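You operate a simulated robot arm through the tools that you are given. There is no shell and no other tool.

Carry out the task below with a simulated robot arm. There is one attempt and no reset: what you move stays moved.

JOB
Pump 4 strokes of herb sauce into the green turntable cup and set it on the white cup tray.
Fine: turn the cup under the spouts first and out again before you lift it; the other cups stay empty.

The check looks at the end state, three seconds after you hand in, the way a careful person would. Anything else that was tipped, shoved, dropped, spilled or broken makes it a failure.

ROBOT AND FRAMES
A 6-joint arm with a fingered hand, fixed in place. Base frame: the origin is on the floor under the middle of its stand, x ahead of it, y to its left, z up; the work surface is at about z = 860. Lengths are in mm, angles in degrees, forces in N, time in s.
With the tool pointing down near the work surface it reaches from about 280 to 600 mm from the base axis. Its first joint turns from -166.0 to 166.0 degrees. Payload 3.2 kg.
The TCP is the grasp point between the finger pads, 22 mm short of the fingertips. In the tool frame z runs along the fingers and y along their closing line. The gripper opens to 112 mm; its body begins 60 mm behind the TCP. The gripper is a hand of 3 fingers: y runs from the thumb to the fingers, the wrist lies at [0, 0, -218] in the tool frame, and closing takes about 1.5 s.
Orientation is that of the tool frame in the base frame, as a unit quaternion [w, x, y, z]. With the fingers straight down and closing along the base's y, the tool's x points along the base's -x, its y along +y and its z along -z.

CONTROLS
- The arm moves only by the tool move_arm. Its argument "rows" is one flat list of numbers, 7 for each row, row after row: the shift along the tool's x, y, z in units of 250 mm (1.0 is 250 mm), then the turn, a rotation vector about the tool's x, y, z in units of 45 degrees (1.0 is 45 degrees), then the gripper command, from -1 (shut) to 1 (fully open), values between in proportion. In form: [tx, ty, tz, rx, ry, rz, hand, tx, ty, tz, rx, ry, rz, hand, ...]. A call has 1 to 20 rows; each row is the pose to reach, as a shift and turn from the pose commanded when the call began, along the tool's axes at that moment. A call with a number of a shift or a turn outside -1 to 1 is refused whole. Rows are played at 5 a second. More than 50 mm and 8.6 degrees between two rows, or a gripper value outside its range, and nothing of the call is played. A pose out of reach is approached as far as the arm can. The call stops where the force on the tool passes 40 N (or 10 N more than at its start, if that is more) or the arm is blocked; 0.2 s more then pass. The fingers move at their own pace (about 108 mm/s each) and stop on an object; they squeeze with about 24 N. The grip force told is the motor's: it shows also when the fingers shut on nothing. Time passes only in rows, and 0.2 s behind the last, so rows that repeat a pose let the fingers close. The reply holds the time, the measured pose of the TCP, the force on the tool along the base axes, the opening and the grip force, in the units named above and with some noise, with the torque about the TCP (base axes, N m) and any sound that the robot's microphone picked up, and new pictures: "show" is both (left out), scene, wrist or none.
- Cameras (640 x 400 px; columns grow to the right, rows downward): "scene" is fixed at [227.1, -515.4, 1593.2]; the picture's right is [0.83, -0.56, 0.00], its down [-0.51, -0.76, -0.40] and it looks along [0.22, 0.33, -0.92] (base axes); focal length 281 px, centre (320, 200). "wrist" rides on the gripper at [66, 3, -80] in the tool frame; the picture's right is [-0.05, 1.00, 0.00], its down [-0.77, -0.04, -0.64] and it looks along [-0.64, -0.03, 0.77] (tool axes); focal length 275 px, centre (320, 200). There is no depth. A picture from a camera that has moved, and an enlarged one, comes with that camera's place and axes in the base frame and with its lens. The place of the scene camera against the robot may be out by one fixed shift of up to 18 mm in any direction.
- lift_body(by): slides the trunk up (or, below 0, down) by that many mm; the arm rides with it, the base frame stays. It gives what a move gives, with no picture.
- set_grasp(shape): the hand has 3 fingers and takes this shape, open, in about a second: jaw (thumb against the fingers, like two jaws); tri (thumb and two fingers); tip (a fingertip pinch); poke (one finger out to press); point (the index stretched); flat (the hand flat); cup (the hand cupped); fist (a fist). The gripper value then closes the fingers along that shape, each until it touches; the sizes above hold for jaw. It gives what a move gives, with no picture.
- inspect(camera, box): a new picture of the part [left, top, right, bottom] of that camera's present view, enlarged. The clock stands still meanwhile.
- job_done(): hands the job in; it is judged then, once.

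Nothing tells you positions but the pictures and the camera data. Unless the task says otherwise, let go and move clear before handing in.

The tools are called after "Call:" as a command line: name --argument value ..., lists and objects as JSON in quotes. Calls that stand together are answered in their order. move_arm: Moves the arm, as the interface text tells. Its arguments: {"type":"object","properties":{"rows":{"type":"array"},"show":{"type":"string","enum":["both","scene","wrist","none"]}},"required":["rows"]} The other tools are called the same way: lift_body (by) moves the trunk up or down; set_grasp (shape) gives the hand a shape; inspect (camera, box) takes an enlarged picture of a part of a camera's view; job_done () hands the job in.

At the start:

```text
t: 0.0
eef_pos: [316.0, -189.6, 1241.4]
orientation: [-0.001, -0.001, 1.0, -0.001]
force: [0.5, 0.3, 0.0]
moment: [-0.03, -0.02, 0.0]
finger_gap: 112.2
grip_force: 0.1
shape: jaw
trunk travel left (down, up): [-525.0, 65.0]
```

scene: 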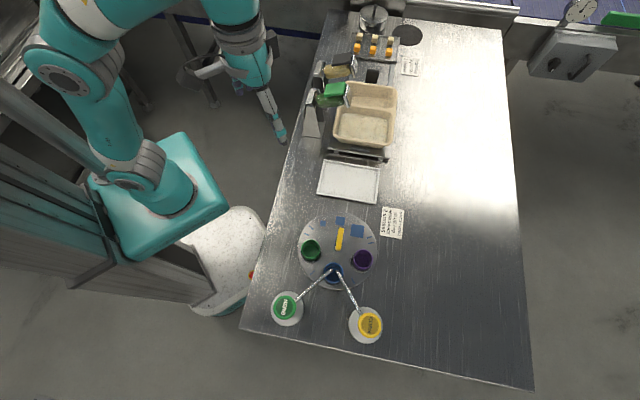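
wrist: 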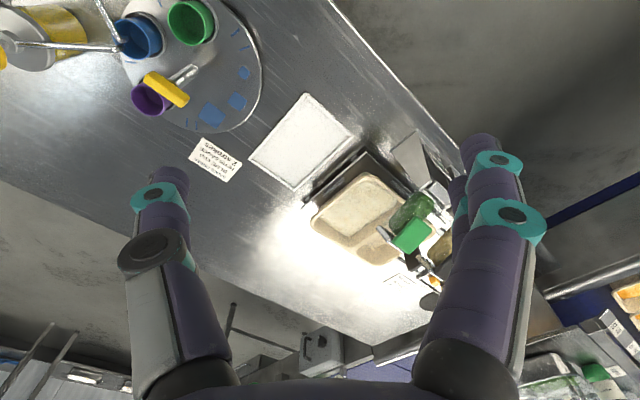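

I see a turntable with green, blue and purple cups, two pump bottles (green-labelled and yellow-labelled) with long spouts meeting over the blue cup, and a white tray. I'll take enlarged pictures first to read the labels and place things.

Call:
inspect --camera "scene" --box '[260, 200, 420, 350]'

Call:
inspect --camera "scene" --box '[300, 140, 420, 250]'

Call:
inspect --camera "wrist" --box '[0, 0, 280, 190]'

Call:
inspect --camera "scene" --box '[375, 200, 410, 245]'

```text
2.67 times, centred on (340, 275) of scene
camera zoom: at [227.1, -515.4, 1593.2], right [0.83, -0.56, 0.0], down [-0.51, -0.76, -0.4], along [0.22, 0.33, -0.92], focal length 748 px, centre (267, 0)
```

zoom: 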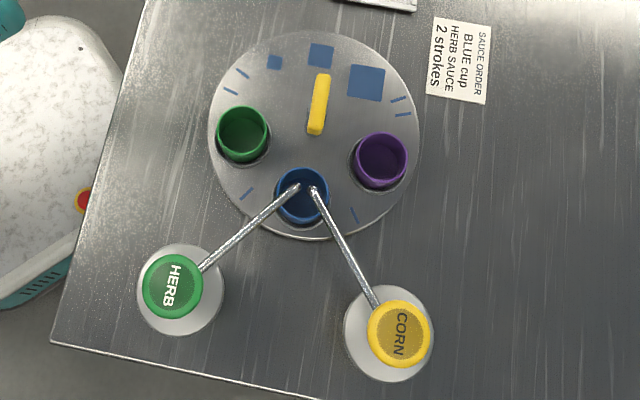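

```text
3.64 times, centred on (360, 195) of scene
camera zoom: at [227.1, -515.4, 1593.2], right [0.83, -0.56, 0.0], down [-0.51, -0.76, -0.4], along [0.22, 0.33, -0.92], focal length 1020 px, centre (174, 218)
```

zoom: 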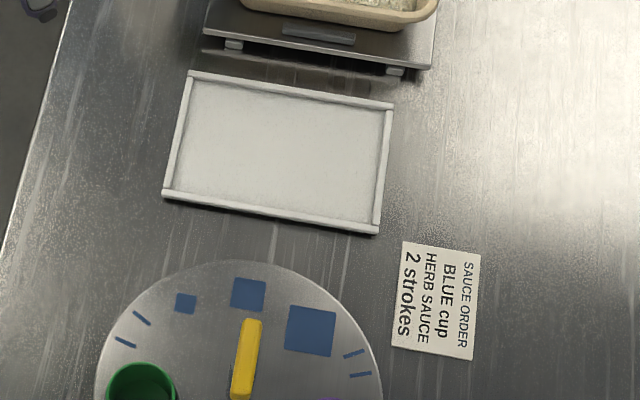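

```text
2.11 times, centred on (140, 95) of wrist
camera zoom: at [250.3, -185.1, 1322.2], right [0.05, 1.0, 0.0], down [0.77, -0.03, 0.64], along [0.64, -0.03, -0.77], focal length 580 px, centre (699, 421)
```

zoom: 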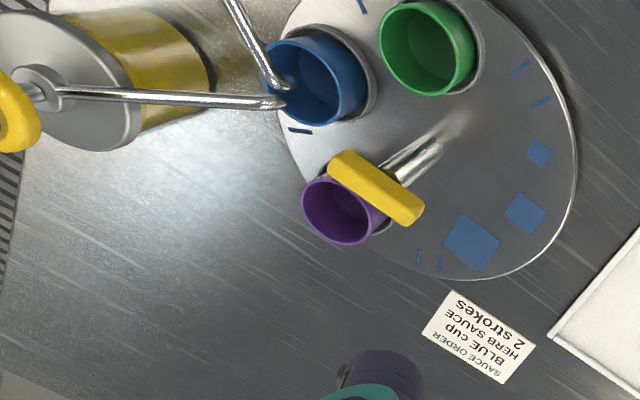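

```text
8.89 times, centred on (392, 222) of scene
camera zoom: at [227.1, -515.4, 1593.2], right [0.83, -0.56, 0.0], down [-0.51, -0.76, -0.4], along [0.22, 0.33, -0.92], focal length 2494 px, centre (-324, 0)
```

zoom: 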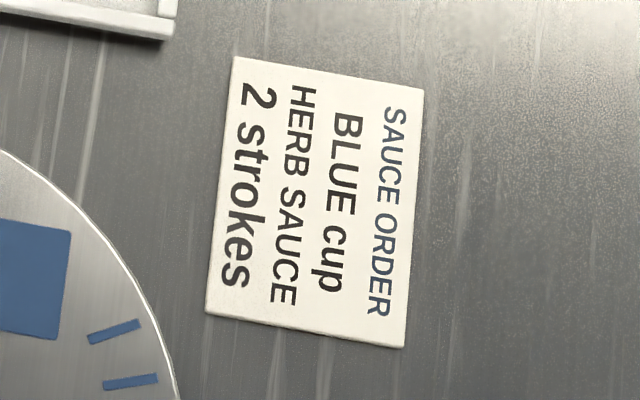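

The card on the table says BLUE / 2 strokes, but the job you gave me says green cup and 4 strokes, so I follow the job. I take the turntable centre to be about (355, -395), with a yellow T-handle on it. Next I turn the hand so the wrist camera can look at the turntable.

Call:
move_arm --rows '[0, 0, 0, 0, 0, 0.17, 1, 0, 0, 0, 0, 0, 0.34, 1, 0, 0, 0, 0, 0, 0.51, 1, 0, 0, 0, 0, 0, 0.68, 1, 0, 0, 0, 0, 0, 0.85, 1, 0, 0, 0, 0, 0, 1.0, 1]' --show "wrist"

```text
t: 1.4
eef_pos: [316.2, -189.9, 1242.3]
orientation: [0.001, 0.383, 0.924, -0.002]
force: [0.6, 0.4, 0.1]
moment: [-0.01, 0.02, 0.0]
finger_gap: 111.9
grip_force: 0.0
shape: jaw
trunk travel left (down, up): [-525.0, 65.0]
camera wrist: at [271.4, -139.5, 1322.1], right [0.74, 0.67, 0.0], down [0.52, -0.57, 0.64], along [0.43, -0.47, -0.77], focal length 275 px, centre (320, 200)
```

wrist: 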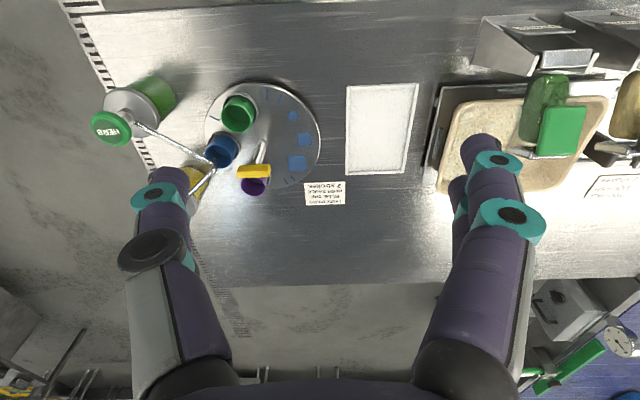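

The view is turning as planned. I turn another 45° so the camera looks along -y to the turntable.

Call:
move_arm --rows '[0, 0, 0, 0, 0, 0.17, 1, 0, 0, 0, 0, 0, 0.34, 1, 0, 0, 0, 0, 0, 0.51, 1, 0, 0, 0, 0, 0, 0.68, 1, 0, 0, 0, 0, 0, 0.85, 1, 0, 0, 0, 0, 0, 1.0, 1]' --show "wrist"

Call:
inspect --camera "wrist" --box '[160, 0, 460, 200]'

```text
t: 2.8
eef_pos: [271.8, -221.6, 1178.1]
orientation: [0.004, 0.705, 0.709, 0.002]
force: [0.4, 0.0, 0.1]
moment: [-0.04, -0.01, 0.0]
finger_gap: 111.7
grip_force: 0.0
shape: jaw
out of reach, approached as far as the arm can: row 2, 3, 4, 5, 6
trunk travel left (down, up): [-525.0, 65.0]
camera wrist: at [274.3, -153.9, 1257.5], right [1.0, -0.04, 0.01], down [-0.04, -0.77, 0.64], along [-0.02, -0.64, -0.77], focal length 275 px, centre (320, 200)
```

wrist: 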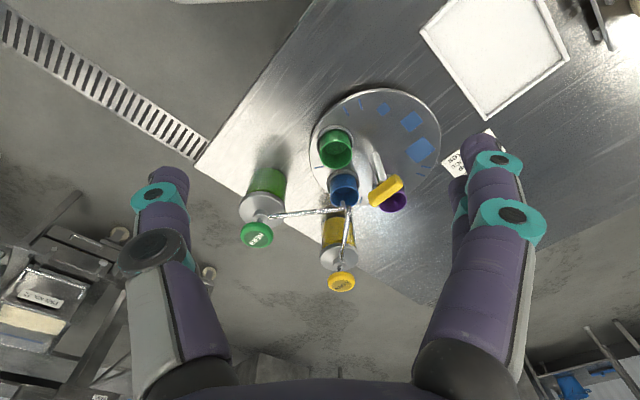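

```text
2.00 times, centred on (310, 100) of wrist
camera zoom: at [274.3, -153.9, 1257.5], right [1.0, -0.04, 0.01], down [-0.04, -0.77, 0.64], along [-0.02, -0.64, -0.77], focal length 551 px, centre (340, 400)
```

zoom: 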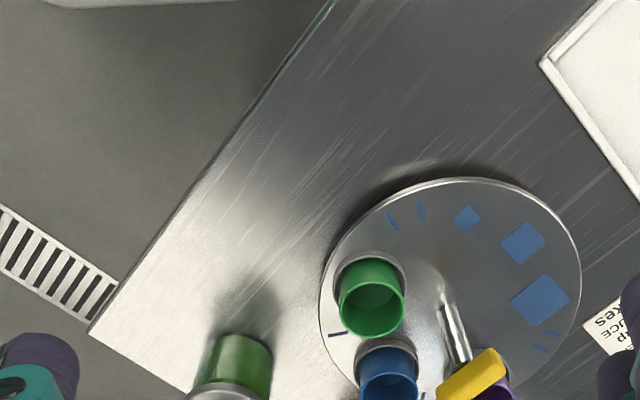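

From the wrist views I take the turntable centre to be about (352, -377), radius 100, with the T-handle top near z 970. The cups are spaced about 70°: green at 154°, blue under the spouts at 224°, and purple at 294°. I zoom in on the pumps and spouts before moving closer.

Call:
inspect --camera "wrist" --box '[220, 130, 440, 300]'

Call:
inspect --camera "scene" --box '[290, 210, 390, 300]'

Call:
move_arm --rows '[0, 0, 0, 0, 0, 0, 1]' --show "none"

```text
2.35 times, centred on (330, 215) of wrist
camera zoom: at [274.3, -153.9, 1257.5], right [1.0, -0.04, 0.01], down [-0.04, -0.77, 0.64], along [-0.02, -0.64, -0.77], focal length 648 px, centre (296, 165)
```

zoom: 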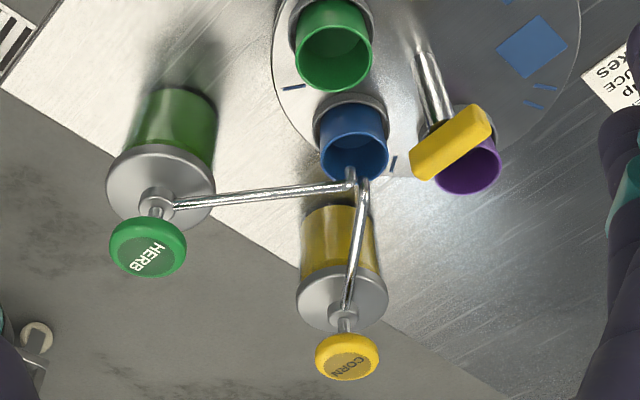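

```text
4.44 times, centred on (340, 255) of scene
camera zoom: at [227.1, -515.4, 1593.2], right [0.83, -0.56, 0.0], down [-0.51, -0.76, -0.4], along [0.22, 0.33, -0.92], focal length 1247 px, centre (231, -44)
```

zoom: 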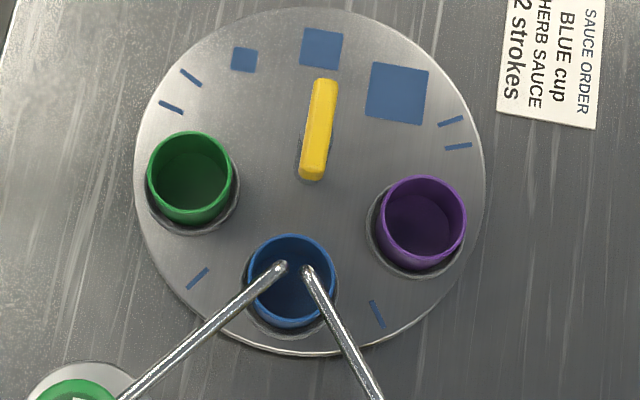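

```text
t: 3.2
eef_pos: [272.9, -220.7, 1176.8]
orientation: [0.005, 0.704, 0.711, 0.002]
force: [-0.1, -0.2, -0.8]
moment: [-0.01, -0.02, 0.01]
finger_gap: 111.8
grip_force: 0.0
shape: jaw
trunk travel left (down, up): [-525.0, 65.0]
```

The herb button is at about (176, -434, 991), and the corn button at about (295, -554). The spout outlets are near (303, -424) at z≈940–960. The handle bar lies along about 44°, so I go above the turntable centre with the jaws square across it.

Call:
move_arm --rows '[-0.0783, 0.0398, 0.0384, 0, 0, 0.125, 1, -0.1566, 0.0795, 0.0768, 0, 0, 0.25, 1, -0.2349, 0.1193, 0.1151, 0, 0, 0.375, 1, -0.3132, 0.159, 0.1535, 0, 0, 0.5, 1, -0.3915, 0.1988, 0.1919, 0, 0, 0.625, 1, -0.4698, 0.2385, 0.2303, 0, 0, 0.75, 1, -0.5481, 0.2783, 0.2686, 0, 0, 0.875, 1, -0.6264, 0.318, 0.307, 0, 0, 1.0, 1, -0.6264, 0.318, 0.307, 0, 0, 1.0, 1]'

```text
t: 5.2
eef_pos: [219.9, -379.4, 1004.2]
orientation: [0.022, 0.913, 0.407, 0.027]
force: [-0.5, 0.1, -0.1]
moment: [-0.02, 0.0, 0.01]
finger_gap: 112.0
grip_force: 0.1
shape: jaw
out of reach, approached as far as the arm can: row 1, 2, 3, 4, 5, 6, 7, 8, 9
trunk travel left (down, up): [-525.0, 65.0]
camera wrist: at [261.1, -330.0, 1086.0], right [0.71, -0.7, 0.06], down [-0.58, -0.54, 0.61], along [-0.4, -0.47, -0.79], focal length 275 px, centre (320, 200)
```

scene: 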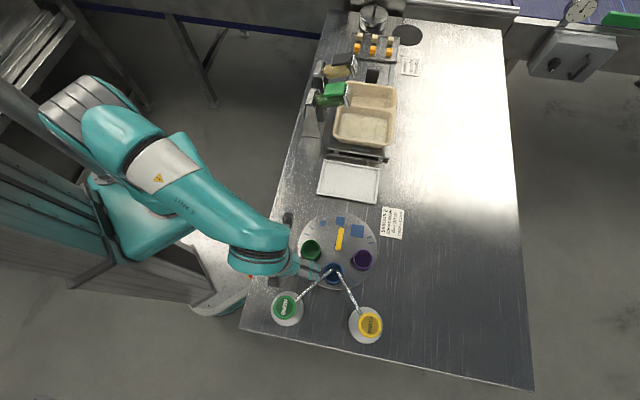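
wrist: 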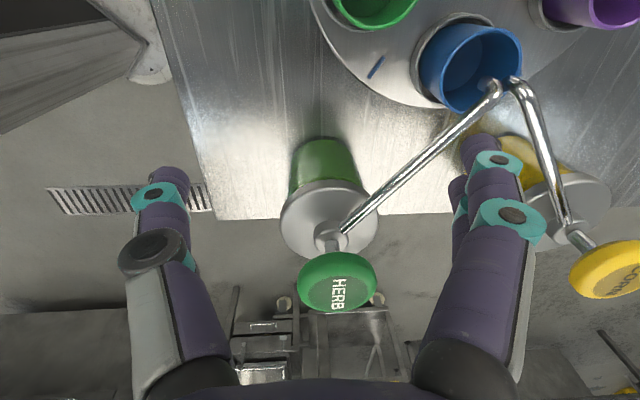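

That orientation drove the arm into a limit, and it ended lower and to the side without touching anything. I back straight up and turn the wrist the other way, and will use the mirrored grasp on the bar instead.

Call:
move_arm --rows '[0.006, 0.012, -0.2, 0, 0, 0, 1, 0.012, 0.025, -0.399, 0, 0, 0, 1, 0.089, 0.011, -0.411, 0, 0, -0.167, 1, 0.166, -0.003, -0.423, 0, 0, -0.333, 1, 0.243, -0.018, -0.435, 0, 0, -0.5, 1, 0.32, -0.032, -0.447, 0, 0, -0.667, 1, 0.397, -0.046, -0.459, 0, 0, -0.833, 1, 0.473, -0.06, -0.47, 0, 0, -1.0, 1, 0.473, -0.06, -0.47, 0, 0, -1.0, 1]' --show "wrist"

```text
refused: row 1 steps farther than a row can; nothing moved
```

The first step was a hair over 50 mm, so nothing moved. I repeat it with smaller steps.

Call:
move_arm --rows '[0.004, 0.008, -0.133, 0, 0, 0, 1, 0.008, 0.016, -0.266, 0, 0, 0, 1, 0.012, 0.025, -0.399, 0, 0, 0, 1, 0.089, 0.011, -0.411, 0, 0, -0.167, 1, 0.166, -0.003, -0.423, 0, 0, -0.333, 1, 0.243, -0.018, -0.435, 0, 0, -0.5, 1, 0.32, -0.032, -0.447, 0, 0, -0.667, 1, 0.397, -0.046, -0.459, 0, 0, -0.833, 1, 0.473, -0.06, -0.47, 0, 0, -1.0, 1, 0.473, -0.06, -0.47, 0, 0, -1.0, 1]' --show "wrist"

```text
t: 7.4
eef_pos: [280.7, -277.4, 1127.7]
orientation: [0.03, 0.686, 0.726, 0.016]
force: [0.3, 0.6, 0.5]
moment: [0.03, 0.0, 0.0]
finger_gap: 111.8
grip_force: 0.0
shape: jaw
out of reach, approached as far as the arm can: row 1, 2, 3, 4, 5
trunk travel left (down, up): [-525.0, 65.0]
camera wrist: at [275.6, -208.4, 1205.9], right [1.0, 0.01, 0.07], down [-0.03, -0.76, 0.65], along [0.06, -0.65, -0.76], focal length 275 px, centre (320, 200)
```

wrist: 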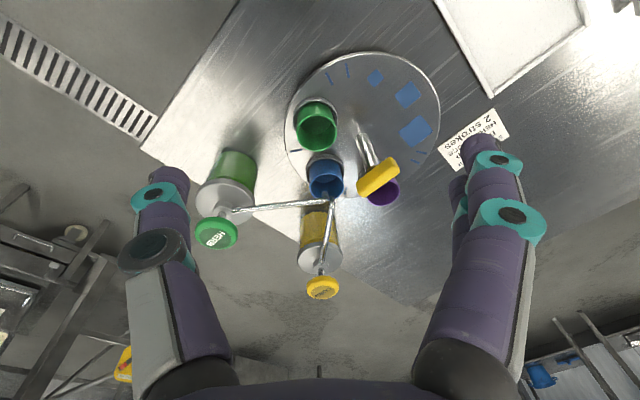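

The arm is back in reach. I now turn the hand back through its start orientation, taking out the small tilt.

Call:
move_arm --rows '[0, 0, 0, 0.0111, 0.0097, -0.1667, 1, 0, 0, 0, 0.0223, 0.0194, -0.3333, 1, 0, 0, 0, 0.0334, 0.0292, -0.5, 1, 0, 0, 0, 0.0445, 0.0389, -0.6667, 1, 0, 0, 0, 0.0557, 0.0486, -0.8333, 1, 0, 0, 0, 0.0668, 0.0583, -1.0, 1, 0, 0, 0, 0.0668, 0.0583, -1.0, 1]' --show "none"

Call:
move_arm --rows '[0, 0, 0, 0, 0, -0.1667, 1, 0, 0, 0, 0, 0, -0.3333, 1, 0, 0, 0, 0, 0, -0.5, 1, 0, 0, 0, 0, 0, -0.6667, 1, 0, 0, 0, 0, 0, -0.8333, 1, 0, 0, 0, 0, 0, -1.0, 1, 0, 0, 0, 0, 0, -1.0, 1]' --show "none"

```text
t: 9.0
eef_pos: [280.8, -276.5, 1127.4]
orientation: [0.0, 0.356, 0.934, 0.0]
force: [-0.4, -0.3, -0.5]
moment: [0.01, -0.04, 0.01]
finger_gap: 112.1
grip_force: 0.0
shape: jaw
trunk travel left (down, up): [-525.0, 65.0]
```

```text
t: 10.6
eef_pos: [281.0, -276.7, 1128.0]
orientation: [0.0, -0.028, 1.0, 0.001]
force: [0.3, 0.4, -0.1]
moment: [-0.03, 0.0, -0.02]
finger_gap: 111.9
grip_force: 0.0
shape: jaw
trunk travel left (down, up): [-525.0, 65.0]
```

The orientation is clean again. I move above the turntable centre at the same height, turning to the mirrored grasp direction.

Call:
move_arm --rows '[-0.0438, -0.0697, 0, 0, 0, -0.153, 1, -0.0877, -0.1393, 0, 0, 0, -0.306, 1, -0.1315, -0.209, 0, 0, 0, -0.459, 1, -0.1753, -0.2787, 0, 0, 0, -0.612, 1, -0.2192, -0.3483, 0, 0, 0, -0.765, 1, -0.263, -0.418, 0, 0, 0, -0.918, 1, -0.263, -0.418, 0, 0, 0, -0.918, 1]'

```text
t: 12.2
eef_pos: [342.4, -386.2, 1119.7]
orientation: [-0.002, -0.371, 0.929, -0.005]
force: [-0.1, 0.1, -1.4]
moment: [0.03, -0.01, -0.01]
finger_gap: 111.8
grip_force: 0.2
shape: jaw
out of reach, approached as far as the arm can: row 6, 7
trunk travel left (down, up): [-525.0, 65.0]
camera wrist: at [292.9, -426.9, 1200.7], right [-0.65, 0.76, -0.01], down [0.58, 0.51, 0.63], along [0.48, 0.41, -0.78], focal length 275 px, centre (320, 200)
```

scene: 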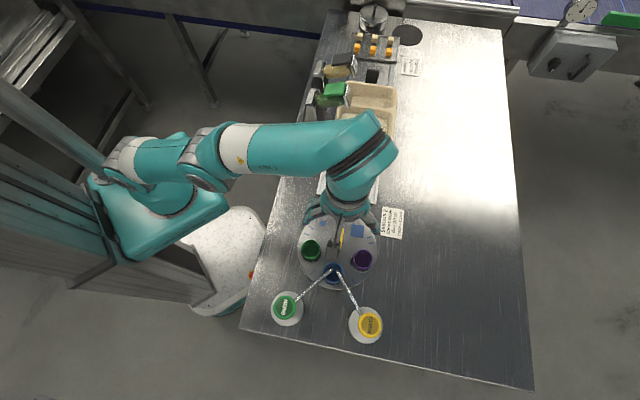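
wrist: 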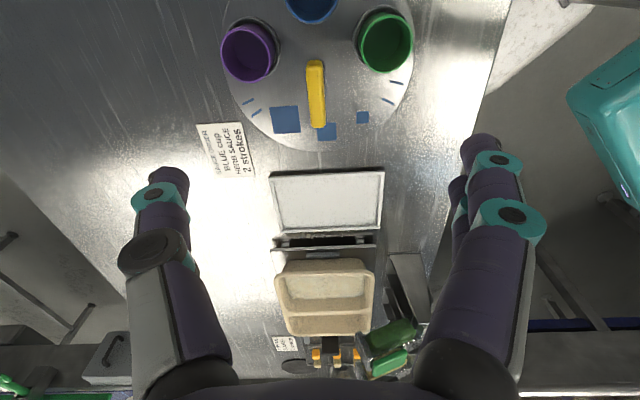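

The arm reached nearly the right place (about 10 mm short at this height; it should be fine lower). I zoom in on the handle and cups from here to refine positions.

Call:
inspect --camera "wrist" --box '[200, 0, 440, 150]'

Call:
inspect --camera "scene" --box '[270, 170, 410, 290]'

```text
2.67 times, centred on (320, 75) of wrist
camera zoom: at [292.9, -426.9, 1200.7], right [-0.65, 0.76, -0.01], down [0.58, 0.51, 0.63], along [0.48, 0.41, -0.78], focal length 734 px, centre (320, 533)
```

zoom: 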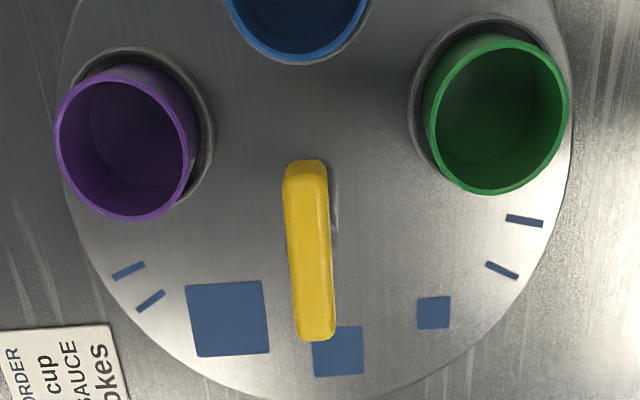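

```text
3.33 times, centred on (340, 230) of scene
camera zoom: at [227.1, -515.4, 1593.2], right [0.83, -0.56, 0.0], down [-0.51, -0.76, -0.4], along [0.22, 0.33, -0.92], focal length 935 px, centre (253, 100)
```

zoom: 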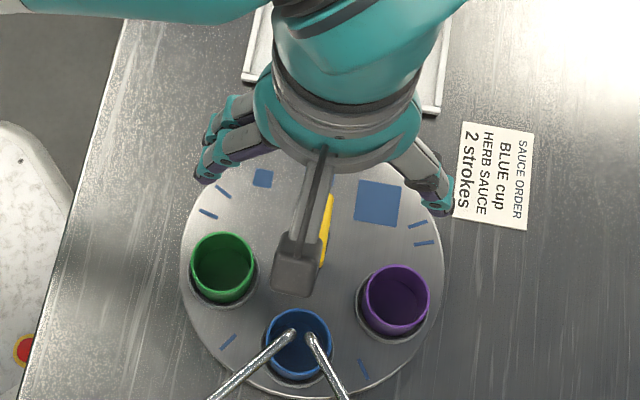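

The refined turntable axis and bar centre are (353, -380), with the bar along 44° and its top near z 970. I lower to z≈1030 over the bar with the jaws narrowed to about 60 mm.

Call:
move_arm --rows '[-0.0123, -0.0031, 0.09, -0.0025, -0.0025, -0.004, 0.5, -0.0246, -0.0062, 0.18, -0.005, -0.005, -0.008, 0.07, -0.0369, -0.0093, 0.27, -0.0075, -0.0075, -0.012, 0.07, -0.0492, -0.0124, 0.359, -0.01, -0.0095, -0.016, 0.07, -0.0492, -0.0124, 0.359, -0.01, -0.0095, -0.016, 0.07]'

Call:
inspect --camera "scene" --box '[270, 170, 410, 290]'

```text
t: 13.4
eef_pos: [355.6, -379.5, 1029.1]
orientation: [0.003, -0.385, 0.923, 0.006]
force: [1.0, -0.3, 0.0]
moment: [0.02, 0.0, 0.0]
finger_gap: 60.4
grip_force: 0.0
shape: jaw
trunk travel left (down, up): [-525.0, 65.0]
camera wrist: at [305.7, -423.0, 1110.0], right [-0.68, 0.74, 0.01], down [0.57, 0.51, 0.64], along [0.47, 0.44, -0.77], focal length 275 px, centre (320, 200)
```

scene: 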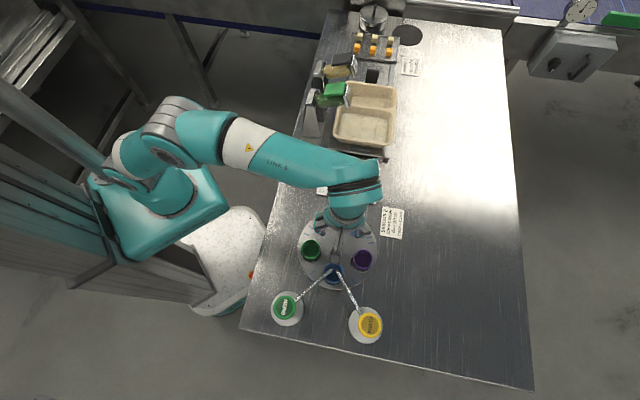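
wrist: 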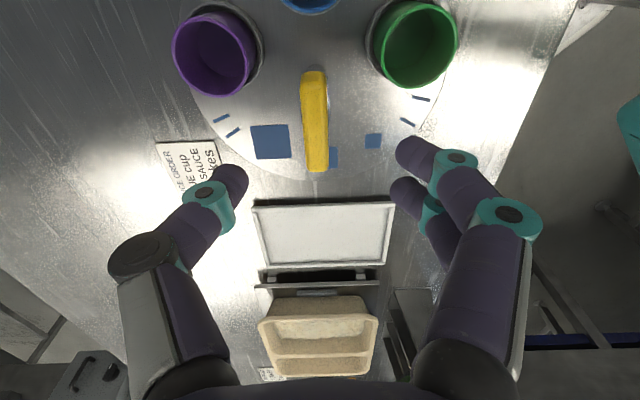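

```text
3.33 times, centred on (340, 230) of scene
camera zoom: at [227.1, -515.4, 1593.2], right [0.83, -0.56, 0.0], down [-0.51, -0.76, -0.4], along [0.22, 0.33, -0.92], focal length 935 px, centre (253, 100)
```

zoom: 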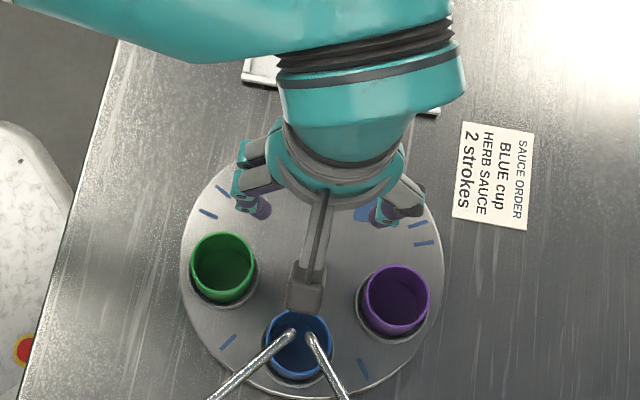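

The jaws straddle the bar well. I descend to TCP z≈963, keeping the jaws open.

Call:
move_arm --rows '[0.003, 0.001, 0.088, 0, 0, 0, 0.07, 0.006, 0.002, 0.176, 0, 0, 0, 0.07, 0.008, 0.003, 0.264, 0, 0, 0, 0.07, 0.008, 0.003, 0.264, 0, 0, 0, 0.07]'

Call:
inspect --camera "scene" --box '[270, 170, 410, 290]'

```text
t: 14.4
eef_pos: [352.1, -378.5, 965.4]
orientation: [0.002, -0.384, 0.923, 0.005]
force: [0.1, 0.2, 0.0]
moment: [-0.01, 0.01, -0.01]
finger_gap: 60.6
grip_force: 0.1
shape: jaw
trunk travel left (down, up): [-525.0, 65.0]
camera wrist: at [303.4, -422.7, 1044.0], right [-0.68, 0.74, 0.01], down [0.57, 0.51, 0.64], along [0.47, 0.44, -0.77], focal length 275 px, centre (320, 200)
```

scene: 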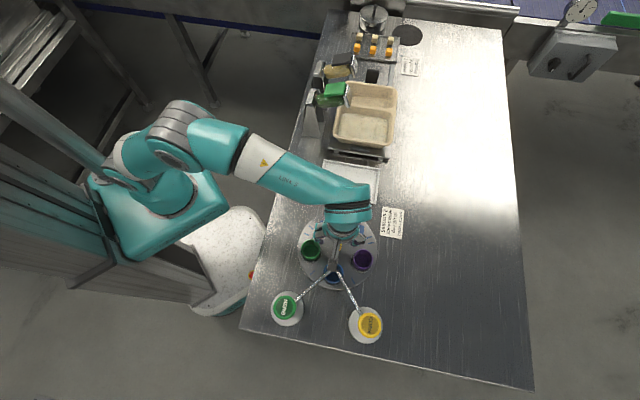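
wrist: 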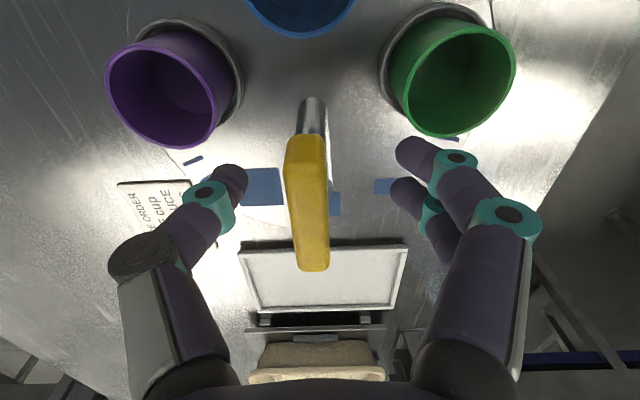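

```text
3.33 times, centred on (340, 230) of scene
camera zoom: at [227.1, -515.4, 1593.2], right [0.83, -0.56, 0.0], down [-0.51, -0.76, -0.4], along [0.22, 0.33, -0.92], focal length 935 px, centre (253, 100)
```

zoom: 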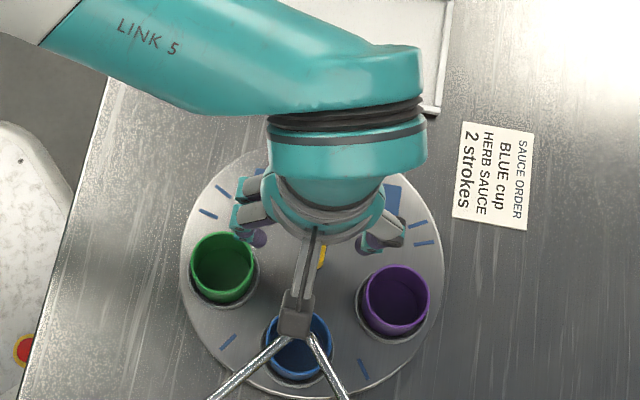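

The bar sits about 4 mm toward the thumb side of the grasp centre. I shift by that much and close on it.

Call:
move_arm --rows '[0, -0.015, 0.006, 0, 0, 0, 0.07, 0, -0.015, 0.006, 0, 0, 0, -0.4, 0, -0.015, 0.006, 0, 0, 0, -1, 0, -0.015, 0.006, 0, 0, 0, -1, 0, -0.015, 0.006, 0, 0, 0, -1, 0, -0.015, 0.006, 0, 0, 0, -1, 0, -0.015, 0.006, 0, 0, 0, -1, 0, -0.015, 0.006, 0, 0, 0, -1]'

Call:
inspect --camera "scene" --box '[270, 170, 410, 290]'

```text
t: 16.2
eef_pos: [354.7, -380.0, 962.9]
orientation: [0.003, -0.384, 0.923, 0.005]
force: [0.8, 1.4, -3.9]
moment: [0.03, -0.01, 0.03]
finger_gap: 7.9
grip_force: 24.2
shape: jaw
trunk travel left (down, up): [-525.0, 65.0]
camera wrist: at [306.8, -425.2, 1042.4], right [-0.68, 0.74, 0.01], down [0.57, 0.51, 0.64], along [0.47, 0.44, -0.77], focal length 275 px, centre (320, 200)
```

scene: 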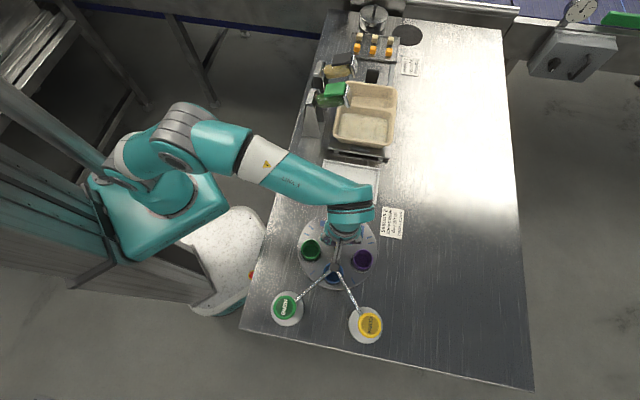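
wrist: 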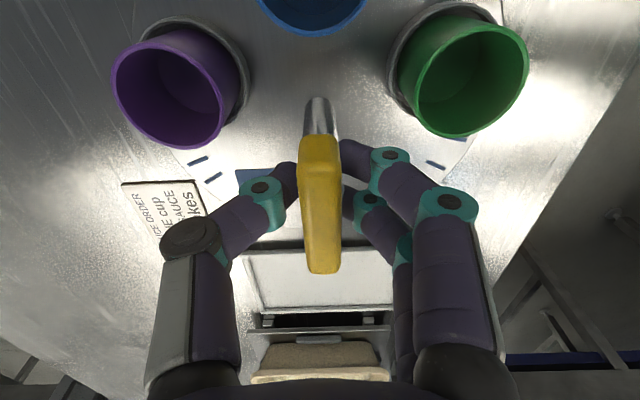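

```text
3.33 times, centred on (340, 230) of scene
camera zoom: at [227.1, -515.4, 1593.2], right [0.83, -0.56, 0.0], down [-0.51, -0.76, -0.4], along [0.22, 0.33, -0.92], focal length 935 px, centre (253, 100)
```

zoom: 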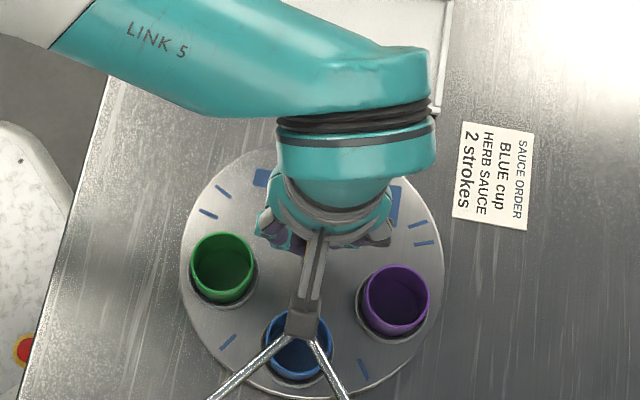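

The bar is gripped (gap 7.9 mm, 24 N). I turn counter-clockwise seen from above, in small calls so I notice any limit early.

Call:
move_arm --rows '[0, 0, 0, 0, 0, -0.09, -1, 0, 0, 0, 0, 0, -0.18, -1, 0, 0, 0, 0, 0, -0.27, -1, 0, 0, 0, 0, 0, -0.36, -1]' --show "scene"

Call:
inspect --camera "scene" --box '[270, 170, 410, 290]'

```text
t: 17.2
eef_pos: [355.2, -379.8, 961.7]
orientation: [0.003, -0.511, 0.859, 0.005]
force: [2.8, 7.1, -3.7]
moment: [0.18, -0.03, -0.02]
finger_gap: 7.7
grip_force: 23.7
shape: jaw
trunk travel left (down, up): [-525.0, 65.0]
```

scene: 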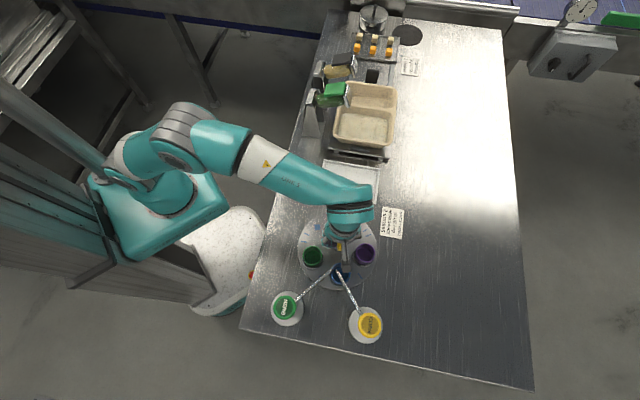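

```text
3.33 times, centred on (340, 230) of scene
camera zoom: at [227.1, -515.4, 1593.2], right [0.83, -0.56, 0.0], down [-0.51, -0.76, -0.4], along [0.22, 0.33, -0.92], focal length 935 px, centre (253, 100)
```

zoom: 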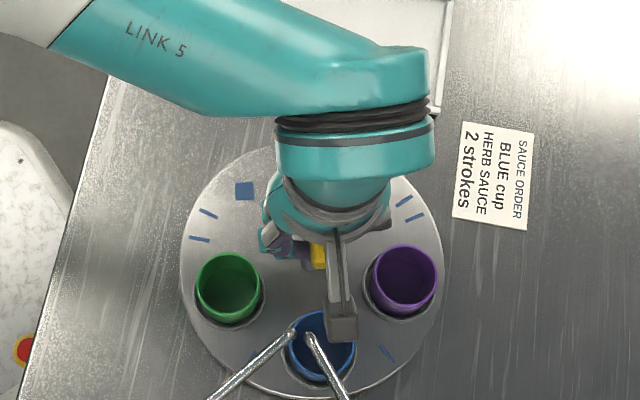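

The turntable follows cleanly (about 16° so far, forces low). I continue.

Call:
move_arm --rows '[0, 0, 0, 0, 0, -0.1, -1, 0, 0, 0, 0, 0, -0.2, -1, 0, 0, 0, 0, 0, -0.3, -1, 0, 0, 0, 0, 0, -0.4, -1, 0, 0, 0, 0, 0, -0.5, -1, 0, 0, 0, 0, 0, -0.6, -1]' --show "scene"

Call:
inspect --camera "scene" --box '[270, 170, 410, 290]'

```text
t: 18.6
eef_pos: [353.9, -380.6, 962.7]
orientation: [0.004, -0.697, 0.717, 0.004]
force: [-3.8, 14.1, -7.2]
moment: [0.31, 0.12, -0.07]
finger_gap: 7.1
grip_force: 24.1
shape: jaw
trunk travel left (down, up): [-525.0, 65.0]
```

scene: 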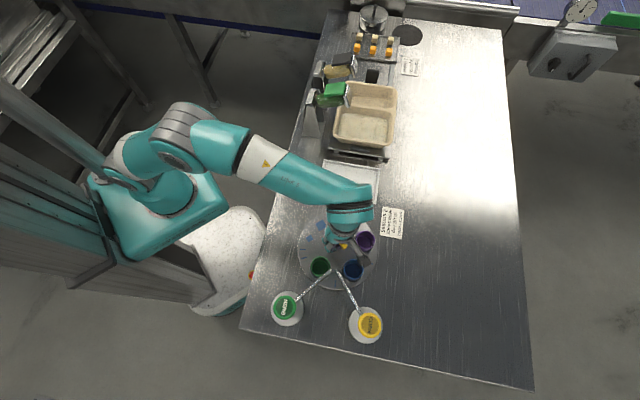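

```text
3.33 times, centred on (340, 230) of scene
camera zoom: at [227.1, -515.4, 1593.2], right [0.83, -0.56, 0.0], down [-0.51, -0.76, -0.4], along [0.22, 0.33, -0.92], focal length 935 px, centre (253, 100)
```

zoom: 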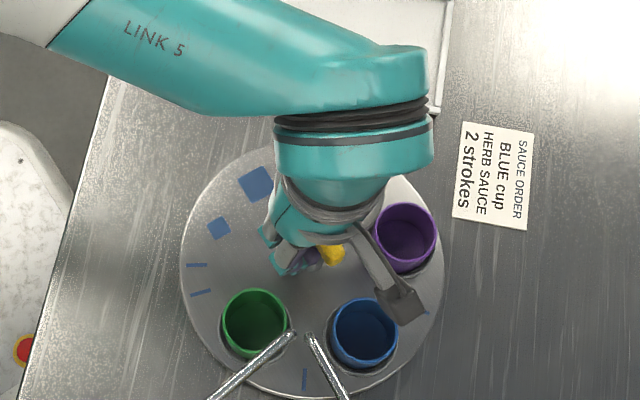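

The rotation so far is 43.7°, with a small side load from axis offset. I ease 2 mm toward +y while finishing the last 26°.

Call:
move_arm --rows '[-0.004, 0.001, 0, 0, 0, -0.1, -1, -0.008, 0.002, 0, 0, 0, -0.2, -1, -0.008, 0.002, 0, 0, 0, -0.3, -1, -0.008, 0.002, 0, 0, 0, -0.4, -1, -0.008, 0.002, 0, 0, 0, -0.5, -1, -0.008, 0.002, 0, 0, 0, -0.585, -1]'

Call:
inspect --camera "scene" --box '[270, 170, 410, 290]'

```text
t: 20.0
eef_pos: [353.7, -380.0, 962.3]
orientation: [-0.004, 0.843, -0.539, -0.003]
force: [-8.5, 6.5, -9.4]
moment: [0.11, 0.19, 0.01]
finger_gap: 6.8
grip_force: 24.3
shape: jaw
trunk travel left (down, up): [-525.0, 65.0]
camera wrist: at [378.6, -440.6, 1042.7], right [-0.93, -0.38, 0.0], down [-0.29, 0.71, 0.64], along [-0.24, 0.6, -0.76], focal length 275 px, centre (320, 200)
```

scene: 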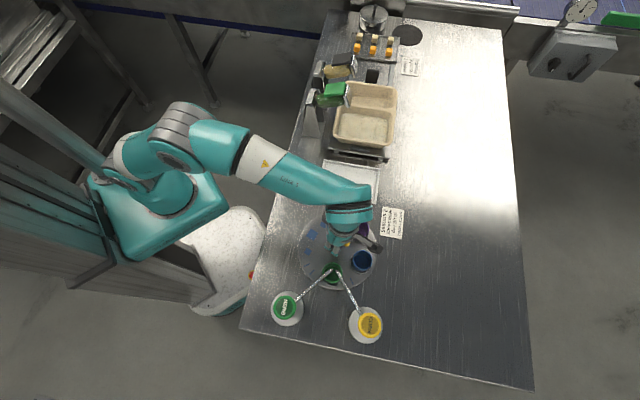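
wrist: 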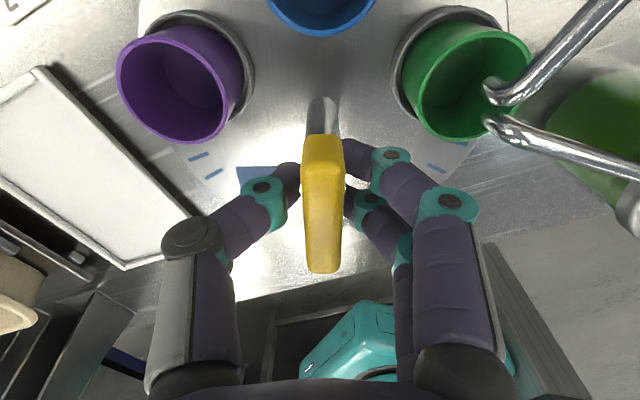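

```text
3.33 times, centred on (340, 230) of scene
camera zoom: at [227.1, -515.4, 1593.2], right [0.83, -0.56, 0.0], down [-0.51, -0.76, -0.4], along [0.22, 0.33, -0.92], focal length 935 px, centre (253, 100)
```

zoom: 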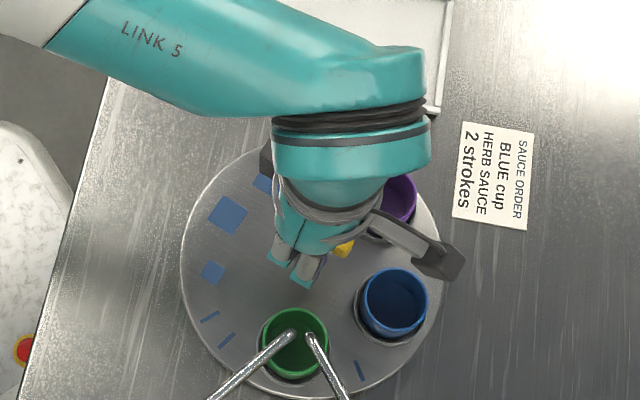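

The green cup now sits under both spout tips, in the same place blue was. I open just enough to clear the bar, and then lift straight up.

Call:
move_arm --rows '[0, 0, 0, 0, 0, 0, -0.45, 0, 0, 0, 0, 0, 0, -0.45, 0, 0, 0, 0, 0, 0, -0.45, 0, 0, 0, 0, 0, 0, -0.45]'

Call:
inspect --camera "wrist" --box '[200, 60, 520, 260]'

```text
t: 21.0
eef_pos: [355.6, -379.2, 963.8]
orientation: [-0.005, 0.842, -0.539, -0.003]
force: [-0.1, 0.2, 0.3]
moment: [0.01, 0.03, 0.01]
finger_gap: 30.5
grip_force: 0.0
shape: jaw
trunk travel left (down, up): [-525.0, 65.0]
camera wrist: at [379.7, -440.6, 1042.6], right [-0.93, -0.37, 0.0], down [-0.29, 0.71, 0.64], along [-0.24, 0.6, -0.76], focal length 275 px, centre (320, 200)
```

scene: 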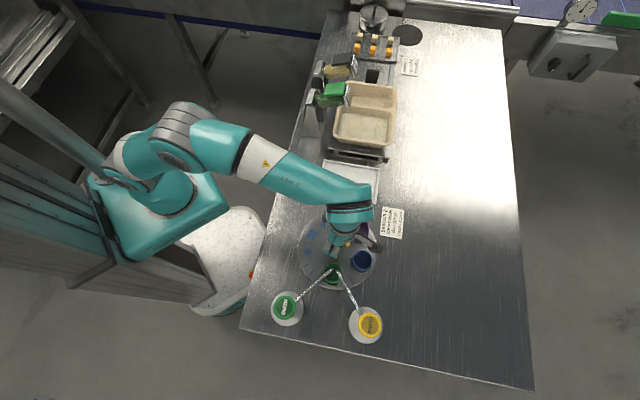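
wrist: 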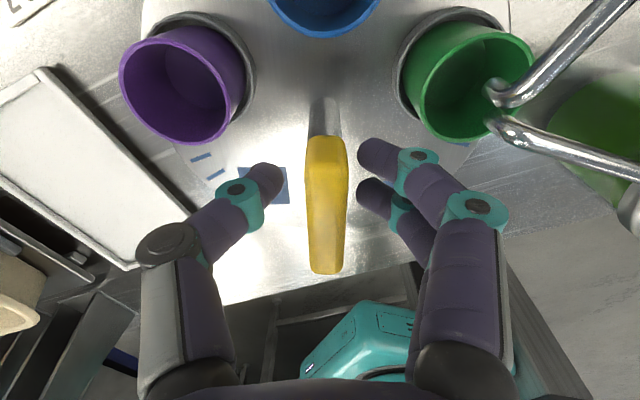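

```text
2.00 times, centred on (360, 160) of wrist
camera zoom: at [379.7, -440.6, 1042.6], right [-0.93, -0.37, 0.0], down [-0.29, 0.71, 0.64], along [-0.24, 0.6, -0.76], focal length 551 px, centre (240, 280)
```

zoom: 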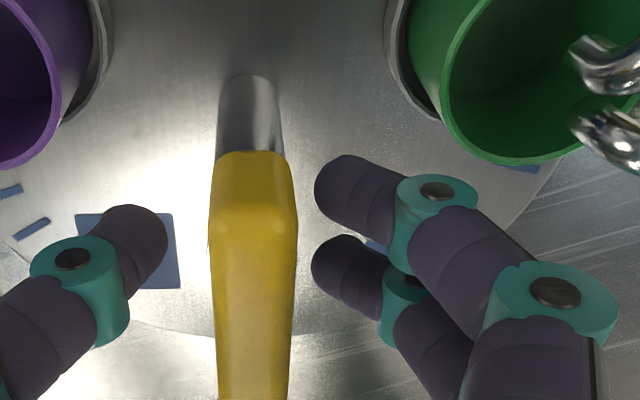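

The jaws are clear of the bar on both sides. I lift straight up 110 mm.

Call:
move_arm --rows '[0, 0, -0.11, 0, 0, 0, -0.45, 0, 0, -0.22, 0, 0, 0, -0.45, 0, 0, -0.33, 0, 0, 0, -0.45, 0, 0, -0.44, 0, 0, 0, -0.45, 0, 0, -0.44, 0, 0, 0, -0.45]'

Call:
inspect --camera "scene" --box '[260, 190, 420, 350]'

```text
t: 22.2
eef_pos: [354.0, -379.8, 1074.1]
orientation: [-0.006, 0.842, -0.54, -0.004]
force: [0.3, -0.3, -0.8]
moment: [-0.02, -0.01, 0.0]
finger_gap: 30.5
grip_force: 0.0
shape: jaw
trunk travel left (down, up): [-525.0, 65.0]
camera wrist: at [379.3, -441.3, 1153.6], right [-0.93, -0.37, 0.0], down [-0.29, 0.71, 0.64], along [-0.24, 0.6, -0.76], focal length 275 px, centre (320, 200)
```

scene: 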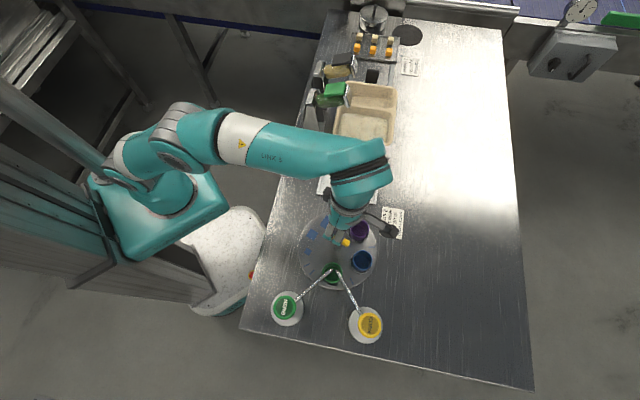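
wrist: 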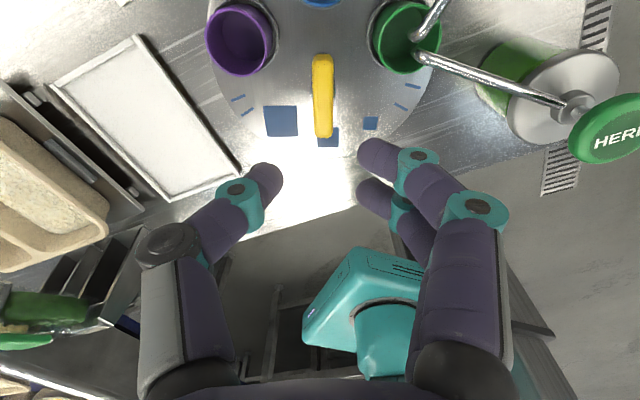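

```text
2.50 times, centred on (340, 270) of scene
camera zoom: at [227.1, -515.4, 1593.2], right [0.83, -0.56, 0.0], down [-0.51, -0.76, -0.4], along [0.22, 0.33, -0.92], focal length 701 px, centre (270, 25)
```

zoom: 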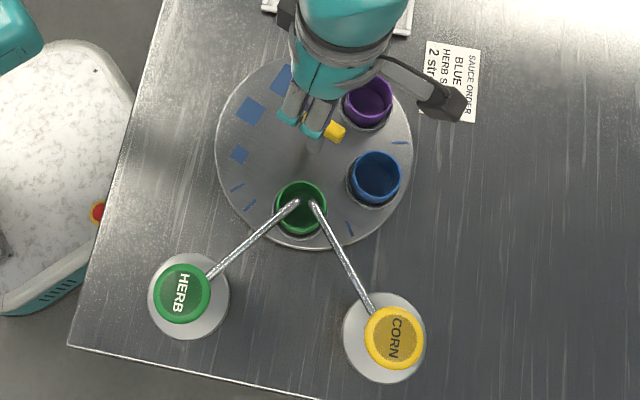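

Everything is standing as it should. I go toward the herb pump at a safe height, turning the hand back and closing it for pressing.

Call:
move_arm --rows '[-0.0085, 0.0615, 0, 0, 0, 0.1667, -1, -0.017, 0.123, 0, 0, 0, 0.3333, -1, -0.0255, 0.1845, 0, 0, 0, 0.5, -1, -0.034, 0.246, 0, 0, 0, 0.6667, -1, -0.0425, 0.3075, 0, 0, 0, 0.8333, -1, -0.051, 0.369, 0, 0, 0, 1.0, -1]' --show "none"

Call:
move_arm --rows '[0.0375, 0.0493, 0, 0, 0, 0.1667, -1, 0.075, 0.0987, 0, 0, 0, 0.3333, -1, 0.1125, 0.148, 0, 0, 0, 0.5, -1, 0.15, 0.1973, 0, 0, 0, 0.6667, -1, 0.1875, 0.2467, 0, 0, 0, 0.8333, -1, 0.225, 0.296, 0, 0, 0, 1.0, -1, 0.225, 0.296, 0, 0, 0, 1.0, -1]'

```text
t: 23.6
eef_pos: [264.8, -408.2, 1073.3]
orientation: [0.003, -0.57, 0.821, 0.005]
force: [-0.1, -0.2, 0.5]
moment: [-0.01, 0.02, 0.0]
finger_gap: 0.0
grip_force: 23.9
shape: jaw
trunk travel left (down, up): [-525.0, 65.0]
```

```text
t: 25.2
eef_pos: [176.2, -434.4, 1071.7]
orientation: [0.001, -0.213, 0.977, 0.005]
force: [-0.1, -0.4, -0.2]
moment: [0.0, 0.03, -0.04]
finger_gap: 0.1
grip_force: 24.0
shape: jaw
trunk travel left (down, up): [-525.0, 65.0]
camera wrist: at [114.6, -458.7, 1151.7], right [-0.37, 0.93, 0.01], down [0.72, 0.28, 0.64], along [0.59, 0.25, -0.77], focal length 275 px, centre (320, 200)
```

scene: 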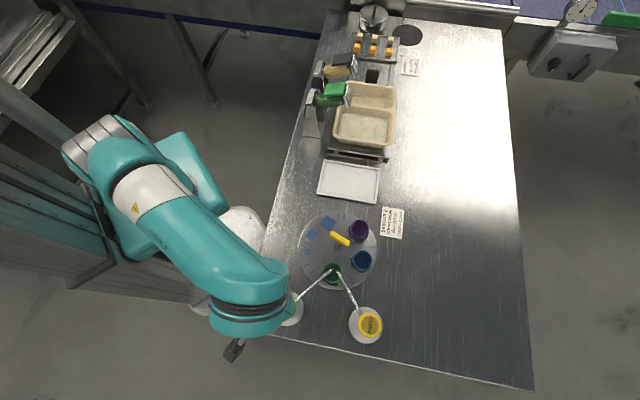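
wrist: 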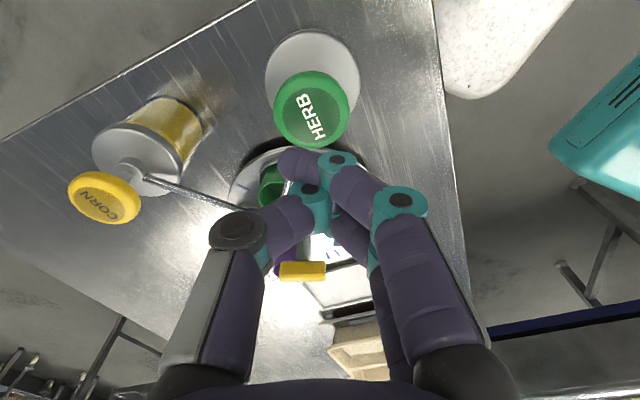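

I'm above the herb button and can see it in the wrist view. I zoom in to see how the closed fingertips line up with the button.

Call:
inspect --camera "wrist" --box '[220, 20, 440, 280]'

Call:
inspect --camera "wrist" --box '[250, 130, 370, 230]'

```text
1.54 times, centred on (330, 150) of wrist
camera zoom: at [114.6, -458.7, 1151.7], right [-0.37, 0.93, 0.01], down [0.72, 0.28, 0.64], along [0.59, 0.25, -0.77], focal length 424 px, centre (305, 277)
```

zoom: 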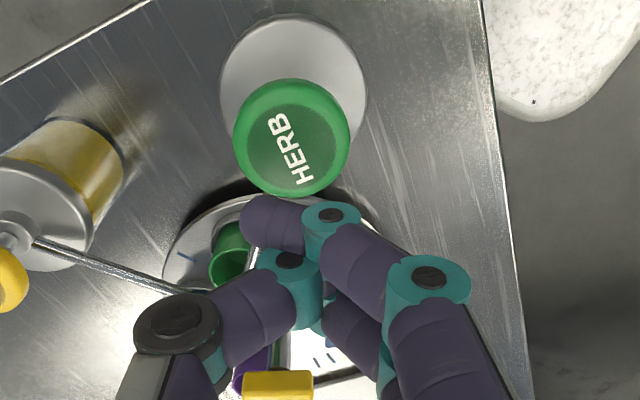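

```text
4.00 times, centred on (310, 180) of wrist
camera zoom: at [114.6, -458.7, 1151.7], right [-0.37, 0.93, 0.01], down [0.72, 0.28, 0.64], along [0.59, 0.25, -0.77], focal length 1101 px, centre (360, 280)
```

zoom: 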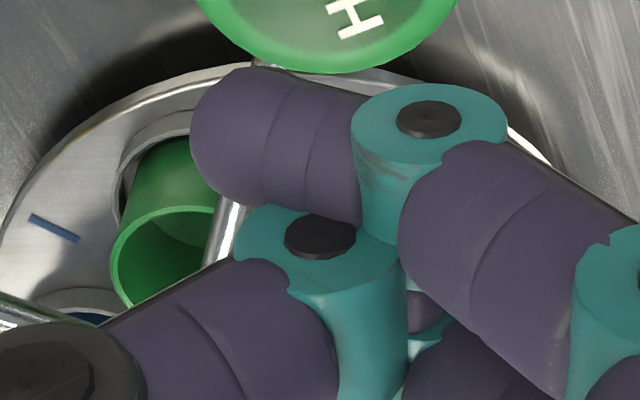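

The closed fingertips make a compact blunt pad around the tool axis. I centre over the button, estimated at (174.5, -436.5, 990), and come down to just above it.

Call:
move_arm --rows '[0.005, -0.0024, 0.07, 0, 0, 0, -1, 0.0097, -0.0048, 0.14, 0, 0, 0, -1, 0.0097, -0.0048, 0.19, 0, 0, 0, -1, 0.0097, -0.0048, 0.19, 0, 0, 0, -1]'

Call:
inspect --camera "wrist" --box '[220, 20, 440, 280]'

```text
t: 26.2
eef_pos: [176.0, -436.7, 1024.2]
orientation: [0.002, -0.213, 0.977, 0.006]
force: [-0.3, 0.7, -0.2]
moment: [-0.01, -0.02, 0.0]
finger_gap: 0.0
grip_force: 23.8
shape: jaw
trunk travel left (down, up): [-525.0, 65.0]
camera wrist: at [113.9, -460.8, 1103.4], right [-0.38, 0.93, 0.01], down [0.72, 0.28, 0.64], along [0.59, 0.25, -0.77], focal length 275 px, centre (320, 200)
```

scene: 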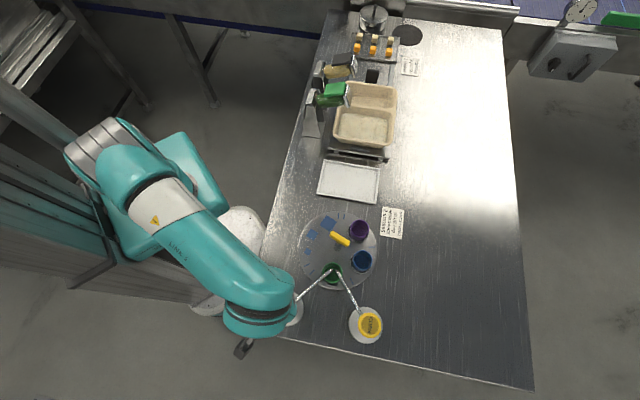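
wrist: 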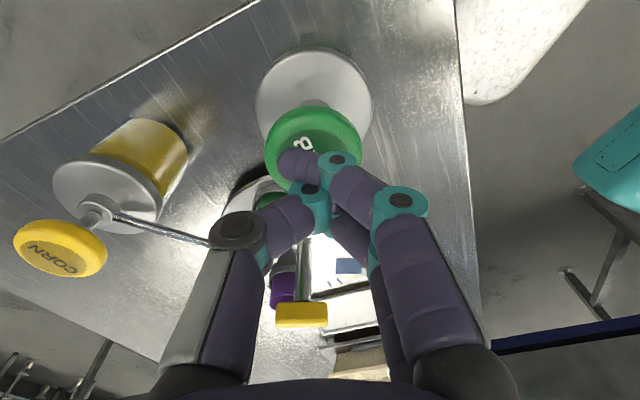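

```text
1.54 times, centred on (330, 150) of wrist
camera zoom: at [113.9, -460.8, 1103.4], right [-0.38, 0.93, 0.01], down [0.72, 0.28, 0.64], along [0.59, 0.25, -0.77], focal length 424 px, centre (305, 277)
```

zoom: 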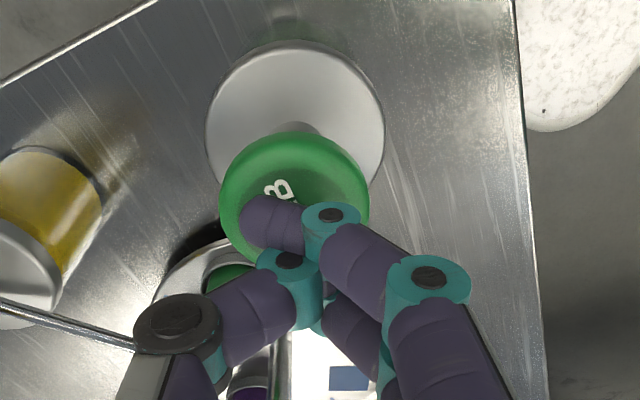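

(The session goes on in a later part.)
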